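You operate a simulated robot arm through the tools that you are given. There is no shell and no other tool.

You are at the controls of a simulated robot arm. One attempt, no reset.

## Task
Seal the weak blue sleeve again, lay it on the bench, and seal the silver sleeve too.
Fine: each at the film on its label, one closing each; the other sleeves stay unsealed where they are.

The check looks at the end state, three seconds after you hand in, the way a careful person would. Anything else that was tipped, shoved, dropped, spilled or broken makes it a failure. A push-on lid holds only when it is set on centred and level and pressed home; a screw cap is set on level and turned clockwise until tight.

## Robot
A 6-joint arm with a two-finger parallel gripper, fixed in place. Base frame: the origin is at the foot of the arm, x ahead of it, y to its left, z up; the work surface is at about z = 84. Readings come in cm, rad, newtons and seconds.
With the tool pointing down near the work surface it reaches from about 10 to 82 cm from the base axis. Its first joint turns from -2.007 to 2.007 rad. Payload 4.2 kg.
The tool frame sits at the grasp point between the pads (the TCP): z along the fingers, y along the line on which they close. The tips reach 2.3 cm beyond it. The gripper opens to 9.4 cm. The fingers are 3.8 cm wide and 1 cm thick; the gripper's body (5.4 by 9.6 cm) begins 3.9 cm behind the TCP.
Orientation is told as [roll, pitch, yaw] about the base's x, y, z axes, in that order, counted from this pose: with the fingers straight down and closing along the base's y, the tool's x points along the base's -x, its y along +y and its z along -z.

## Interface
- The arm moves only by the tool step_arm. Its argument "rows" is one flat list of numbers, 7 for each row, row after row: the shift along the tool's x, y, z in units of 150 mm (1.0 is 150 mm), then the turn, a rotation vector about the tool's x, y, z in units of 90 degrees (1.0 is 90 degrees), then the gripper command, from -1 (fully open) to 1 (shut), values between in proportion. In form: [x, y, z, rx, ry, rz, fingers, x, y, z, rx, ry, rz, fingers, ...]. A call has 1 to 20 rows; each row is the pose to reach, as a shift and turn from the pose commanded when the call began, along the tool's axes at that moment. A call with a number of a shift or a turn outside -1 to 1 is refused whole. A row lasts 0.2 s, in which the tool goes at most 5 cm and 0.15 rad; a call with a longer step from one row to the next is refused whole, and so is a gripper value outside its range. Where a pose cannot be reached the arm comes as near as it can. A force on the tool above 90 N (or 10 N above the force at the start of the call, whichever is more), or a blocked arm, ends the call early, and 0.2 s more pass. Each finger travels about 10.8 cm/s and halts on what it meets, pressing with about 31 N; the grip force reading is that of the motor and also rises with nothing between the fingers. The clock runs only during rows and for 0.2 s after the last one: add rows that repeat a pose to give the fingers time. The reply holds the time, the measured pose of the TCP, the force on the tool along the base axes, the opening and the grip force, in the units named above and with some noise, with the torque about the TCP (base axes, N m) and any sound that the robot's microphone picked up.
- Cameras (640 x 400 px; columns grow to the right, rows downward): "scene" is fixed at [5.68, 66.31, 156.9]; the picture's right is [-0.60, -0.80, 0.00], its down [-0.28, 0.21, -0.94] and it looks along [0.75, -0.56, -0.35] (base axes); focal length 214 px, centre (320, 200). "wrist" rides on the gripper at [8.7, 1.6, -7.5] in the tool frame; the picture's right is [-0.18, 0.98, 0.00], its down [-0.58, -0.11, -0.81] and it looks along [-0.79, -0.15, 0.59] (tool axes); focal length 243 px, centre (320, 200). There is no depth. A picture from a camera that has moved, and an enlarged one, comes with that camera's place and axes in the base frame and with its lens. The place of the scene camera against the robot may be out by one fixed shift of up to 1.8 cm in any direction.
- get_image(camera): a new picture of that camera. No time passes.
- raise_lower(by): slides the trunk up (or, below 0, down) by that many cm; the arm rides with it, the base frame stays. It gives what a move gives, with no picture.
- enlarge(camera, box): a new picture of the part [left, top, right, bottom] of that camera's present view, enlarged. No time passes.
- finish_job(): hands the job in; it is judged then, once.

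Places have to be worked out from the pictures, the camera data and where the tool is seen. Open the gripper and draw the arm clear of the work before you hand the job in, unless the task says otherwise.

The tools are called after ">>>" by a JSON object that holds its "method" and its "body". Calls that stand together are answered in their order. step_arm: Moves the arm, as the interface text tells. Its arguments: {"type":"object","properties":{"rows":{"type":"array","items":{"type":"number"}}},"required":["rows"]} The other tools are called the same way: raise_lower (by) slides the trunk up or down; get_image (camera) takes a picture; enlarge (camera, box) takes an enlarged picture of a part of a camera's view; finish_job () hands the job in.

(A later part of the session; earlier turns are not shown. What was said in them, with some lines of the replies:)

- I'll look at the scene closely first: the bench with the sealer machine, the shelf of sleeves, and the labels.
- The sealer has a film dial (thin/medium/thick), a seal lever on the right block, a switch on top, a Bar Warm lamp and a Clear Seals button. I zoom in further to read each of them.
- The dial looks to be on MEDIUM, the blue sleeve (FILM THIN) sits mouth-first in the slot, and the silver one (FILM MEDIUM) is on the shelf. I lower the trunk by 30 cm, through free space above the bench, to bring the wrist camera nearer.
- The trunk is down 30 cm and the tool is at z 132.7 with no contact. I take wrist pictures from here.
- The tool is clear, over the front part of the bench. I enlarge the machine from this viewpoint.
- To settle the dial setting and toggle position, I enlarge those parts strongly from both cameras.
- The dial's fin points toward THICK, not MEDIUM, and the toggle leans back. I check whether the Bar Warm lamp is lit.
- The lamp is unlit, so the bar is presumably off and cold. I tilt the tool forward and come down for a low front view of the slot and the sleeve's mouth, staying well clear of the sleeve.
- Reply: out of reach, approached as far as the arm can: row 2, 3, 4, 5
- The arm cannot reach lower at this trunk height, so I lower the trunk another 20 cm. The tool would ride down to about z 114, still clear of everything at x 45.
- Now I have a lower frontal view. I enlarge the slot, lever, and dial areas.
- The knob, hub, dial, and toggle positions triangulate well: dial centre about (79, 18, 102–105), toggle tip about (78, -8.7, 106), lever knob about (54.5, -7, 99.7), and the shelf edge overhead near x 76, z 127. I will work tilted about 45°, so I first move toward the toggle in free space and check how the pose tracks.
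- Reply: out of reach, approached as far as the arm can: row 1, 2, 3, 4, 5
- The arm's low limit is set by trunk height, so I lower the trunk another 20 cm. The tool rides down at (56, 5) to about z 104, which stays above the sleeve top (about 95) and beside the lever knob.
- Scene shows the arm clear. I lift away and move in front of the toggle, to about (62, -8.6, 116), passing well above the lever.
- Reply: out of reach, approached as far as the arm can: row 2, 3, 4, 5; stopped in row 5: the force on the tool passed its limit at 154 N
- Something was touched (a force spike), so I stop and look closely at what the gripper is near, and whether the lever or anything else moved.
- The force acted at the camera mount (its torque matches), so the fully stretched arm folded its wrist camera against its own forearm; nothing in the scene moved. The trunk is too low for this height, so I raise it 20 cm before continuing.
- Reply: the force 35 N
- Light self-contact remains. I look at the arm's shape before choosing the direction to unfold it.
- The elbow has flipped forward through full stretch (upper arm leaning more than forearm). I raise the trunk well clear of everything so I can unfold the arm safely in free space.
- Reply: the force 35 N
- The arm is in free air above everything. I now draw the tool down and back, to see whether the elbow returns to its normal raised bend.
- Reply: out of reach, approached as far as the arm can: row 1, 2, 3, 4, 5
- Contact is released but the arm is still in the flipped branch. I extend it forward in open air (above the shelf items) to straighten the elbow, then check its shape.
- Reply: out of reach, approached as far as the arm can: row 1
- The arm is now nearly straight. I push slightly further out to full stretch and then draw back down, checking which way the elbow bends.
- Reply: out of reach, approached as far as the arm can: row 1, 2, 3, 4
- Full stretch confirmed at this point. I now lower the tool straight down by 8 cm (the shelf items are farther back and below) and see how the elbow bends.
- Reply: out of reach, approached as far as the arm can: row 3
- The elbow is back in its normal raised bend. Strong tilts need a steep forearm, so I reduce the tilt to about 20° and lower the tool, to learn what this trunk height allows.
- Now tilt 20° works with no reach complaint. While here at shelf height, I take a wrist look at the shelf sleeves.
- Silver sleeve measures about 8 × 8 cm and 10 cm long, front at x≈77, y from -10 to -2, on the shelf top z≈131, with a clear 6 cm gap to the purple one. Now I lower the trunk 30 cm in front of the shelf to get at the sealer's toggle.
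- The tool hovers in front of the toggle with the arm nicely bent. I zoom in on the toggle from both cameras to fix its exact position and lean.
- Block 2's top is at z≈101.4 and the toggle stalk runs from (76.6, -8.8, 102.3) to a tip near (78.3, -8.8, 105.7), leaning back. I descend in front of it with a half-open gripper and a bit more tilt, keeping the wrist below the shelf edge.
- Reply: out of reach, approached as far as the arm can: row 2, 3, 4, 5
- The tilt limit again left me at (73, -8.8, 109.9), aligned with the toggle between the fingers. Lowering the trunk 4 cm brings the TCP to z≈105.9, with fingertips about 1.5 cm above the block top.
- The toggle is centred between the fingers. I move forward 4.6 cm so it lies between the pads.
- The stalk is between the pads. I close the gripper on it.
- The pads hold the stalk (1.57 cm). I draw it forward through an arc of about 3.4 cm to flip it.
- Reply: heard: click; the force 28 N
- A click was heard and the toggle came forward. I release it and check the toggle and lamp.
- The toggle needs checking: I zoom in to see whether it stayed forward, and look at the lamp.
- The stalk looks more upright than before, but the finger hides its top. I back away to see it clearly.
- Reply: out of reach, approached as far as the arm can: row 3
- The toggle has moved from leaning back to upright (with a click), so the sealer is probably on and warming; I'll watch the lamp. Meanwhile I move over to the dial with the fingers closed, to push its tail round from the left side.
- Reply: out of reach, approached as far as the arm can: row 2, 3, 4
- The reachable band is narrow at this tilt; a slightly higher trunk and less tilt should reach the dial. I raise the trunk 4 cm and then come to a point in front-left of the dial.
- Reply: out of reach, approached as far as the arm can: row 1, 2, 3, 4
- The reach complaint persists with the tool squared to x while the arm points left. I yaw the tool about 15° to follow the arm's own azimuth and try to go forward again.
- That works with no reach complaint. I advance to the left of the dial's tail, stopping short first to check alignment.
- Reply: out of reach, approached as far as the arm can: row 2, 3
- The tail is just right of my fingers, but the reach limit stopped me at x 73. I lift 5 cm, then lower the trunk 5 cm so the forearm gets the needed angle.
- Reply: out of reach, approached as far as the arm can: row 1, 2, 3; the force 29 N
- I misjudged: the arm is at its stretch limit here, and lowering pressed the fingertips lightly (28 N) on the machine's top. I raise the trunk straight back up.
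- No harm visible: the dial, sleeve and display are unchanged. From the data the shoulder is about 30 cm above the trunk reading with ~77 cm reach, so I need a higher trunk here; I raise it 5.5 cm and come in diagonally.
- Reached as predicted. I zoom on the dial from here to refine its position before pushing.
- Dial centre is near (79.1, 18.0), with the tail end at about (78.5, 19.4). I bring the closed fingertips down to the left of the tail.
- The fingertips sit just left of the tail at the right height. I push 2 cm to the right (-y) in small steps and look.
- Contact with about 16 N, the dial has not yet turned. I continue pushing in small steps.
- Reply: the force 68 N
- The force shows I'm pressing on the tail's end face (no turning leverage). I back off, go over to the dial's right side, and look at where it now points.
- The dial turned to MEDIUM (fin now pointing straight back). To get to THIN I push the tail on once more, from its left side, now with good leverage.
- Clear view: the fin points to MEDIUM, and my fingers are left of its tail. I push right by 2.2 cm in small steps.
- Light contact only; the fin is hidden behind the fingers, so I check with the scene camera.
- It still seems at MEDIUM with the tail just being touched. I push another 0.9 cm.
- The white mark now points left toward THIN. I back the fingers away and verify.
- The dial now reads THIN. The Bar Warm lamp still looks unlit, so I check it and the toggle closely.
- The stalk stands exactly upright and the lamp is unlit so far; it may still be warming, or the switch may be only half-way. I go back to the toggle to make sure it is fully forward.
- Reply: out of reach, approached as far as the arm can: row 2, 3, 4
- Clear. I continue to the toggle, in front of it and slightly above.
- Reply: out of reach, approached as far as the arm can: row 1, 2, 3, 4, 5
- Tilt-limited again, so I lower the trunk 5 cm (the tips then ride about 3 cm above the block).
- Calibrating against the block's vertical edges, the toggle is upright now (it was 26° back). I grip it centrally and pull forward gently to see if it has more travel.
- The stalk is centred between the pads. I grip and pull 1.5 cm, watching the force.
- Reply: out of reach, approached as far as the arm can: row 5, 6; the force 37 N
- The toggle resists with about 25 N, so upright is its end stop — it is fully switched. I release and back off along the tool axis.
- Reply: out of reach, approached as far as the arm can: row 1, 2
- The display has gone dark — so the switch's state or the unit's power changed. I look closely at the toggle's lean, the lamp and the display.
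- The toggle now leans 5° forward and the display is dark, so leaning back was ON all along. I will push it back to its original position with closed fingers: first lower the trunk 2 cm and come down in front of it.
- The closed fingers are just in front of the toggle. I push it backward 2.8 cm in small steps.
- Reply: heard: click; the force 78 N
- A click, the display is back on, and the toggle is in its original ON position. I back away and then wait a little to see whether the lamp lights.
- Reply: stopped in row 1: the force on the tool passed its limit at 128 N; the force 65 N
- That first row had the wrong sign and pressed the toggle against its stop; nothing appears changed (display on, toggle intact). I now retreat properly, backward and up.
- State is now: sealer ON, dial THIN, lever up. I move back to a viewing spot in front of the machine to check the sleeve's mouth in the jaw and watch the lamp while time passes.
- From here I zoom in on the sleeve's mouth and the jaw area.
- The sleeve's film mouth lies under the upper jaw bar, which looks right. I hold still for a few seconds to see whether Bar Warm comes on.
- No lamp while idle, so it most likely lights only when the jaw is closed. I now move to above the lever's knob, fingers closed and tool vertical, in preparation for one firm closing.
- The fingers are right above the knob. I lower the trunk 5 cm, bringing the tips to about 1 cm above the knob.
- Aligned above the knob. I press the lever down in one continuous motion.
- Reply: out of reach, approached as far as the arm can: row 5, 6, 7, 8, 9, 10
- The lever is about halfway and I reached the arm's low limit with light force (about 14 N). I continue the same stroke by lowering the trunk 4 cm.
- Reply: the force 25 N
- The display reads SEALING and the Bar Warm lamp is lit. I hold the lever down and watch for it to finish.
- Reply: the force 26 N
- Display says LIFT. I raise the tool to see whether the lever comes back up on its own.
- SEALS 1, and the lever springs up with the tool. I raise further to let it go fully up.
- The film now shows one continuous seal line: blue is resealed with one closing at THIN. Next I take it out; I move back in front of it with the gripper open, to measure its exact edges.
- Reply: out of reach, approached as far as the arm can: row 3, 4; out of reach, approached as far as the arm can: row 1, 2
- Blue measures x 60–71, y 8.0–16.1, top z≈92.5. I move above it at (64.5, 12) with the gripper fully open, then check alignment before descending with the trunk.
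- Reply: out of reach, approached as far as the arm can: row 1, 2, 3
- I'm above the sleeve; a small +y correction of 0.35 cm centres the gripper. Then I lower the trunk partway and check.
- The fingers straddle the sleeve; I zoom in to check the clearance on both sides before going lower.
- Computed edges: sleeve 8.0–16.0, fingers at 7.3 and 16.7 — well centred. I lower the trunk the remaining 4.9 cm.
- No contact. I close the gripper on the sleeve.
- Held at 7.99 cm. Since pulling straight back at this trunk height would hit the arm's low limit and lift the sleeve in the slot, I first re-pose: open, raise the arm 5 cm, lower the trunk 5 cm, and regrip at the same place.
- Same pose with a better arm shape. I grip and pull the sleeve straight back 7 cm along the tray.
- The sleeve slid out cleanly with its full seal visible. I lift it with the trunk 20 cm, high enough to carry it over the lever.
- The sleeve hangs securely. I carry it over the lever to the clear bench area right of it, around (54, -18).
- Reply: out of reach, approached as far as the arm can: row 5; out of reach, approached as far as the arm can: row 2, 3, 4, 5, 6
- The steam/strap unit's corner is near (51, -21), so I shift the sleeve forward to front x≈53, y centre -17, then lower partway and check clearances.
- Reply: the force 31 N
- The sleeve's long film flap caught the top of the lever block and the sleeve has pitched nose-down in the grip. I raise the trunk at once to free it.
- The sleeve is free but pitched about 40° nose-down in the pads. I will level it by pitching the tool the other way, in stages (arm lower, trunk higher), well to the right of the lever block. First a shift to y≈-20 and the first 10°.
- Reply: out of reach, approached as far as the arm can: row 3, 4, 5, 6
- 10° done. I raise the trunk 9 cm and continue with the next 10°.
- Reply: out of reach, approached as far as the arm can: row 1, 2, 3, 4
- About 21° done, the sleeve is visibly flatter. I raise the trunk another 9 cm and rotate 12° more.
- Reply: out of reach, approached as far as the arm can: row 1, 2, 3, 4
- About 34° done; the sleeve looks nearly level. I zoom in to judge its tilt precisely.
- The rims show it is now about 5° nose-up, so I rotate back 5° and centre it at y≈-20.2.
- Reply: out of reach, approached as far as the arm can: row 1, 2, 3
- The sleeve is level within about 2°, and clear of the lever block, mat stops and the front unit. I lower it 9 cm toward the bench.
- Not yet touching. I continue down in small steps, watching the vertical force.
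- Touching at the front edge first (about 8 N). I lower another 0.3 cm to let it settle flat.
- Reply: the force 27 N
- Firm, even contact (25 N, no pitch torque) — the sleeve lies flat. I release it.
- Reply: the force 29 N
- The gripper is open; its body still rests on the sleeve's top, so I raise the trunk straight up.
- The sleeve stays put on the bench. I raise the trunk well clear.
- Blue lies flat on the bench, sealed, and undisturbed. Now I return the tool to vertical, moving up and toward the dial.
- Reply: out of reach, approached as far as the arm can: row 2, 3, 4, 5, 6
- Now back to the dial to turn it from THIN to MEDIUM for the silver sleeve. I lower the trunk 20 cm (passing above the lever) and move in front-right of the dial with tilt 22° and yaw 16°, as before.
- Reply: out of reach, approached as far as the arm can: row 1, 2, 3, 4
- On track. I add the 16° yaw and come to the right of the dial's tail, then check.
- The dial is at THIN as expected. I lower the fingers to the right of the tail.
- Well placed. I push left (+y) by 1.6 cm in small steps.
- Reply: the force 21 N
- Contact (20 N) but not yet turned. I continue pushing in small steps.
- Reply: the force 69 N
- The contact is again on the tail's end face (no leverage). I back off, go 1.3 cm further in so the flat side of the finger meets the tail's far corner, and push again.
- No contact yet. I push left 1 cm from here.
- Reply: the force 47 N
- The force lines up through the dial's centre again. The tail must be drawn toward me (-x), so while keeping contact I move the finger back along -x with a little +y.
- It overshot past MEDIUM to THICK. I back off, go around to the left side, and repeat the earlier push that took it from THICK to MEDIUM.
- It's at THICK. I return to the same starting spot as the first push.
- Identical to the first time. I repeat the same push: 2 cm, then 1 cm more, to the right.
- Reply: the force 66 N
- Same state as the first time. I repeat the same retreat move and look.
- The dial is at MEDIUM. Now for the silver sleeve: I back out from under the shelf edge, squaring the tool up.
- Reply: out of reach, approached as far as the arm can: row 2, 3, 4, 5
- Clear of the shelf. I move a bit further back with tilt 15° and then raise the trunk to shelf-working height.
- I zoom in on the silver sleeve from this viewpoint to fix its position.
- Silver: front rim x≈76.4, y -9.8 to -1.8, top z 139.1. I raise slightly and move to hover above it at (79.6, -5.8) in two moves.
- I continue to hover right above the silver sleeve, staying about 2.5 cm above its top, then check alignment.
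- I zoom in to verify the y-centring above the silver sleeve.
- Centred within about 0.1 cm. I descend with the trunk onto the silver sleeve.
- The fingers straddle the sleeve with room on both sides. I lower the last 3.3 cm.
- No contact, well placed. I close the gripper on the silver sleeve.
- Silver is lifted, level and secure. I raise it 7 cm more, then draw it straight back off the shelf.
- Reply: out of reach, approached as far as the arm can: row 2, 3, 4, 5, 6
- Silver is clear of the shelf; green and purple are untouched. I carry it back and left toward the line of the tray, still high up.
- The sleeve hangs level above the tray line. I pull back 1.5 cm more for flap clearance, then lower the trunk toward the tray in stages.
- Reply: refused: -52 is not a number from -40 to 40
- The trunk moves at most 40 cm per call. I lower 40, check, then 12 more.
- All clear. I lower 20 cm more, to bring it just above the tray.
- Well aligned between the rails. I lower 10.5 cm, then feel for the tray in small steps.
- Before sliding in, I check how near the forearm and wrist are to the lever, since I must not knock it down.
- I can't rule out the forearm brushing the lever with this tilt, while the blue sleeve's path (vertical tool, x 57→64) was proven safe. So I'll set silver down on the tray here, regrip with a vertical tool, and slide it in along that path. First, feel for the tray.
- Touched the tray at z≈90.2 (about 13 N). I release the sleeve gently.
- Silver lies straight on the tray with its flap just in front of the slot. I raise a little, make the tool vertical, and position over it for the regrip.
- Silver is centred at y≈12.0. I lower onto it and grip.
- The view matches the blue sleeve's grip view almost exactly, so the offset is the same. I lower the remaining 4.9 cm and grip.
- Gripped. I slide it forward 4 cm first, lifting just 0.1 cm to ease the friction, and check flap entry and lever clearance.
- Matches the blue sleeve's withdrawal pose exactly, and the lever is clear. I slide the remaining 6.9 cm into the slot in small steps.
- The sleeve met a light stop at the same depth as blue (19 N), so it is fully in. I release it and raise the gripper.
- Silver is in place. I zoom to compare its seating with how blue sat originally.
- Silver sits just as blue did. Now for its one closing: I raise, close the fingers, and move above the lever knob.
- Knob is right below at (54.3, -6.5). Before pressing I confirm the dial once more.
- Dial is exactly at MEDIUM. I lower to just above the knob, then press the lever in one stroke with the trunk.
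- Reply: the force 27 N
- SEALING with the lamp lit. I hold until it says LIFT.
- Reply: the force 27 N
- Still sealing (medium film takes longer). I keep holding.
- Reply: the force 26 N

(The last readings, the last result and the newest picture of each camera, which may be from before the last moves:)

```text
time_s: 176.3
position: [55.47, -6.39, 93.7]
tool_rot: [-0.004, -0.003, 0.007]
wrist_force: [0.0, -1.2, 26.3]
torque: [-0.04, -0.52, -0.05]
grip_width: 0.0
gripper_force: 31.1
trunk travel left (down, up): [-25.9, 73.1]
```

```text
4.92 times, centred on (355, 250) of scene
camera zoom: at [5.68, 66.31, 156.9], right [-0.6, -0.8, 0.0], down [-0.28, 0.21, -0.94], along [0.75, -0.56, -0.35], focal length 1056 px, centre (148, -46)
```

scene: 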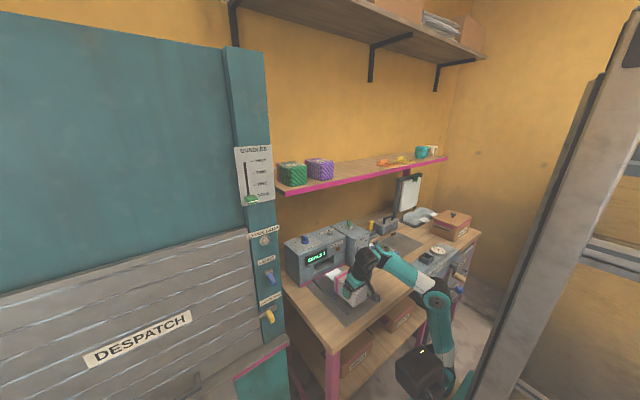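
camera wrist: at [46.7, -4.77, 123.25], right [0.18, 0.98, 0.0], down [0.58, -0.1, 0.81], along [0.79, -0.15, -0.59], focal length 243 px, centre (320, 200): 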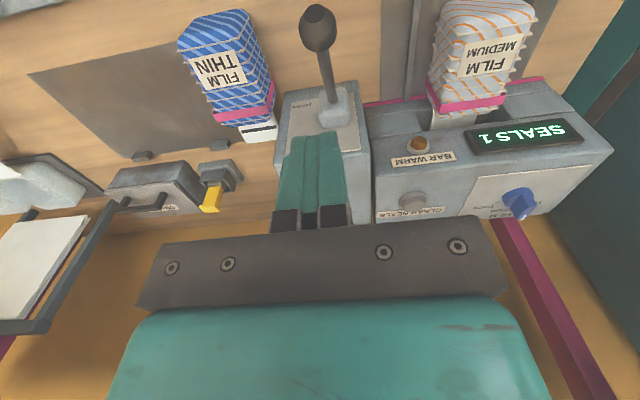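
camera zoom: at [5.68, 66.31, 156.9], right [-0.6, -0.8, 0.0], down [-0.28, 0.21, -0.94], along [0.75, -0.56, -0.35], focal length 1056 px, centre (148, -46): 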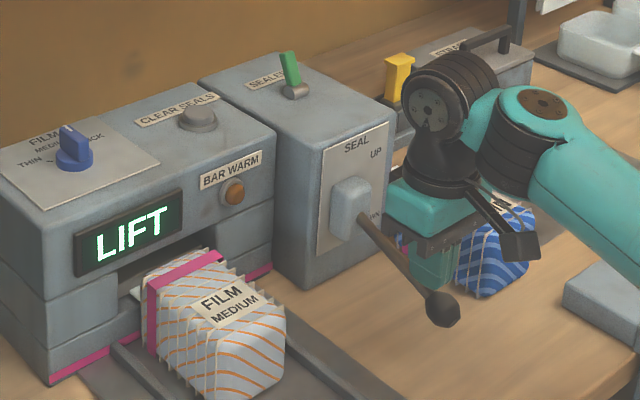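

LIFT is shown. I raise the tool smoothly so the lever returns fully up.

>>> {"method": "raise_lower", "body": {"by": 20}}

>>> {"method": "enlarge", "body": {"camera": "scene", "box": [290, 210, 420, 290]}}

>>> {"method": "enlarge", "body": {"camera": "scene", "box": [312, 252, 345, 275]}}

```text
time_s: 178.5
position: [55.35, -6.43, 113.61]
tool_rot: [-0.004, -0.001, 0.006]
wrist_force: [0.1, 0.6, 0.0]
torque: [0.01, 0.01, 0.03]
grip_width: 0.01
gripper_force: 31.2
trunk travel left (down, up): [-45.9, 53.1]
```

```text
4.92 times, centred on (355, 250) of scene
camera zoom: at [5.68, 66.31, 156.9], right [-0.6, -0.8, 0.0], down [-0.28, 0.21, -0.94], along [0.75, -0.56, -0.35], focal length 1056 px, centre (148, -46)
```

zoom: 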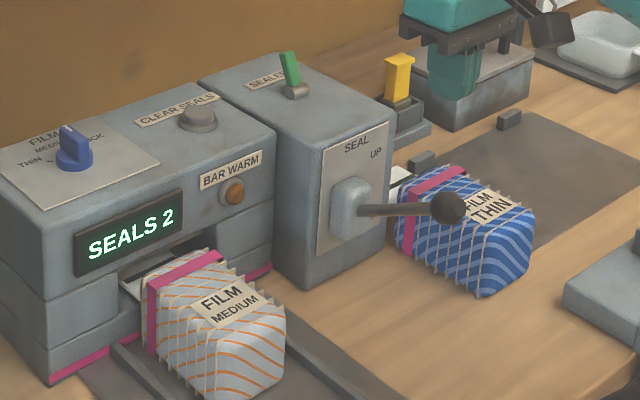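

```text
16.00 times, centred on (328, 264) of scene
camera zoom: at [5.68, 66.31, 156.9], right [-0.6, -0.8, 0.0], down [-0.28, 0.21, -0.94], along [0.75, -0.56, -0.35], focal length 3432 px, centre (184, -816)
```

zoom: 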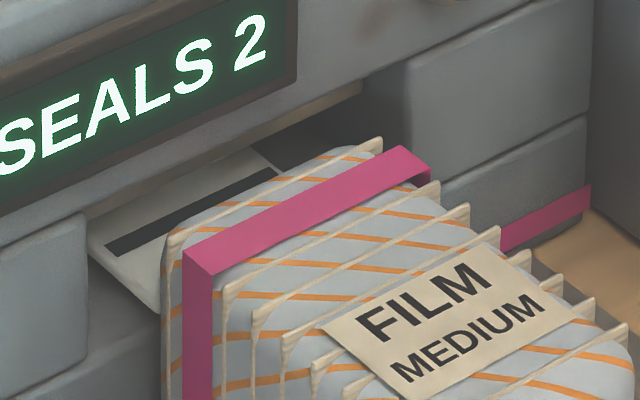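

Silver is sealed with a continuous line, SEALS 2, lever up. Now I open the gripper and draw the arm up and clear.

>>> {"method": "raise_lower", "body": {"by": 40}}

>>> {"method": "step_arm", "body": {"rows": [0.2, 0.1, 0, 0, 0, 0, -1, 0.4, 0.2, -0.05, 0, 0, 0, -1, 0.6, 0.3, -0.1, 0, 0, 0, -1, 0.7, 0.4, -0.1, 0, 0, 0, -1]}}

>>> {"method": "get_image", "body": {"camera": "scene"}}

>>> {"method": "get_image", "body": {"camera": "wrist"}}

```text
time_s: 182.3
position: [55.31, -6.38, 153.55]
tool_rot: [-0.006, 0.0, 0.006]
wrist_force: [0.6, 0.3, -0.1]
torque: [0.04, -0.03, -0.01]
grip_width: 0.0
gripper_force: 30.6
trunk travel left (down, up): [-85.9, 13.1]
```

```text
time_s: 183.3
position: [44.92, -0.56, 155.06]
tool_rot: [-0.005, 0.0, 0.006]
wrist_force: [-0.7, -0.2, -0.4]
torque: [0.0, 0.02, -0.01]
grip_width: 9.4
gripper_force: 0.0
trunk travel left (down, up): [-85.9, 13.1]
```

```text
taken
```

scene: 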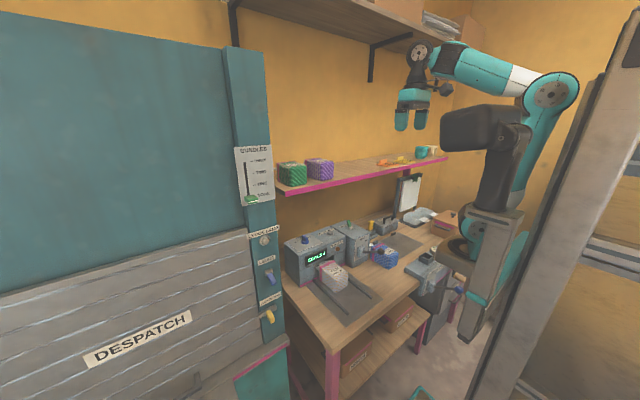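

```text
taken
camera wrist: at [36.15, 1.18, 162.51], right [0.18, 0.98, 0.0], down [0.58, -0.1, 0.81], along [0.79, -0.15, -0.59], focal length 243 px, centre (320, 200)
```

wrist: 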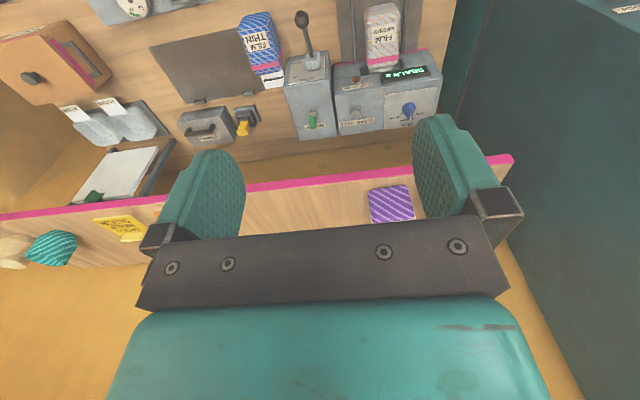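

The arm is clear. A last close look at both sleeves and the bench before handing in.

>>> {"method": "enlarge", "body": {"camera": "wrist", "box": [140, 0, 450, 150]}}

>>> {"method": "enlarge", "body": {"camera": "scene", "box": [340, 220, 430, 280]}}

>>> {"method": "enlarge", "body": {"camera": "scene", "box": [270, 140, 460, 200]}}

```text
2.06 times, centred on (295, 75) of wrist
camera zoom: at [36.15, 1.18, 162.51], right [0.18, 0.98, 0.0], down [0.58, -0.1, 0.81], along [0.79, -0.15, -0.59], focal length 501 px, centre (372, 458)
```

zoom: 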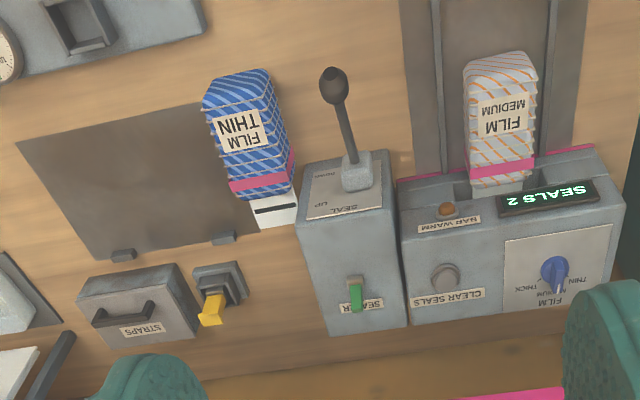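

```text
6.67 times, centred on (385, 250) of scene
camera zoom: at [5.68, 66.31, 156.9], right [-0.6, -0.8, 0.0], down [-0.28, 0.21, -0.94], along [0.75, -0.56, -0.35], focal length 1430 px, centre (-113, -133)
```

zoom: 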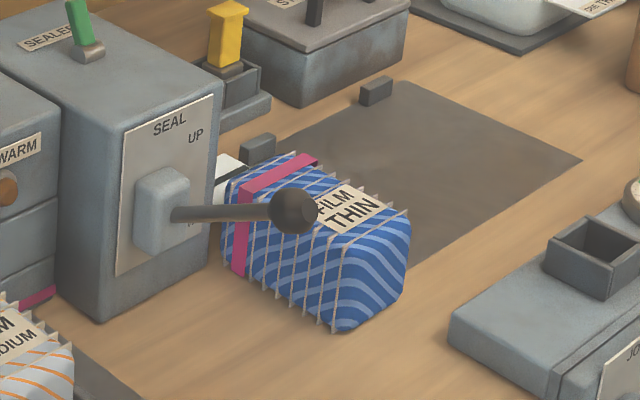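

```text
3.37 times, centred on (365, 170) of scene
camera zoom: at [5.68, 66.31, 156.9], right [-0.6, -0.8, 0.0], down [-0.28, 0.21, -0.94], along [0.75, -0.56, -0.35], focal length 722 px, centre (168, 301)
```

zoom: 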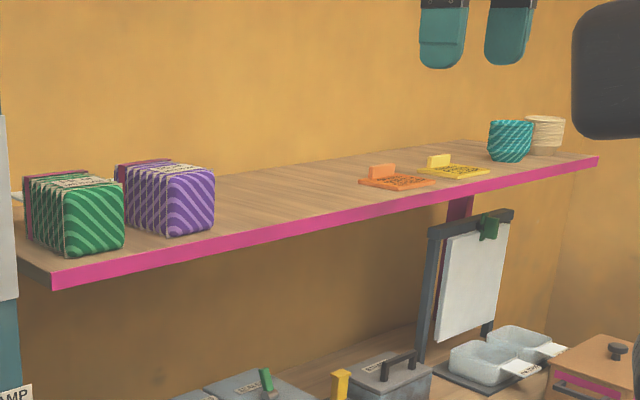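

Blue is resealed at THIN and lies flat on the bench. Silver is sealed at MEDIUM in the sealer's tray, one closing each, with the counter at 2. Green and purple are untouched, the lever is up, the gripper is open and the arm is clear, so I hand the job in.

>>> {"method": "finish_job", "body": {}}

```text
The job is handed in.
```

Both sleeves are sealed, and I've handed the job in; the result of the check hasn't come back.

- **Blue:** it was resealed at THIN with one closing. The film now shows one continuous seal line. The sleeve is lying flat on the bench, to the right of the sealer, and its right side slightly overlaps the edge of the strap unit's mat.
- **Silver:** it was sealed at MEDIUM with one closing and also shows a continuous line. I left it in the sealer's tray, since you didn't say where it should go.
- **Other sleeves:** green and purple are still unsealed in their places on the shelf.
- **Sealer:** the display reads SEALS 2. The lever is up, the power switch is on as I found it, and the film dial is at MEDIUM (it started at THICK).

A few things went wrong on the way, though nothing looked damaged or moved afterwards:

- **Sealer switched off:** I had taken the power switch for off and moved it, which turned the sealer off for a few seconds. I switched it back on before sealing anything.
- **Blue caught on the lever block:** the first time I lowered it, its film flap hit the top of the lever block and the sleeve tipped nose-down in the gripper. I levelled it and laid it flat on the next try.
- **Bumps:** the arm hit itself once early on, lightly touched the top of the sealer, and pushed the switch hard against its stop.

The gripper is open and the arm is clear of the work.
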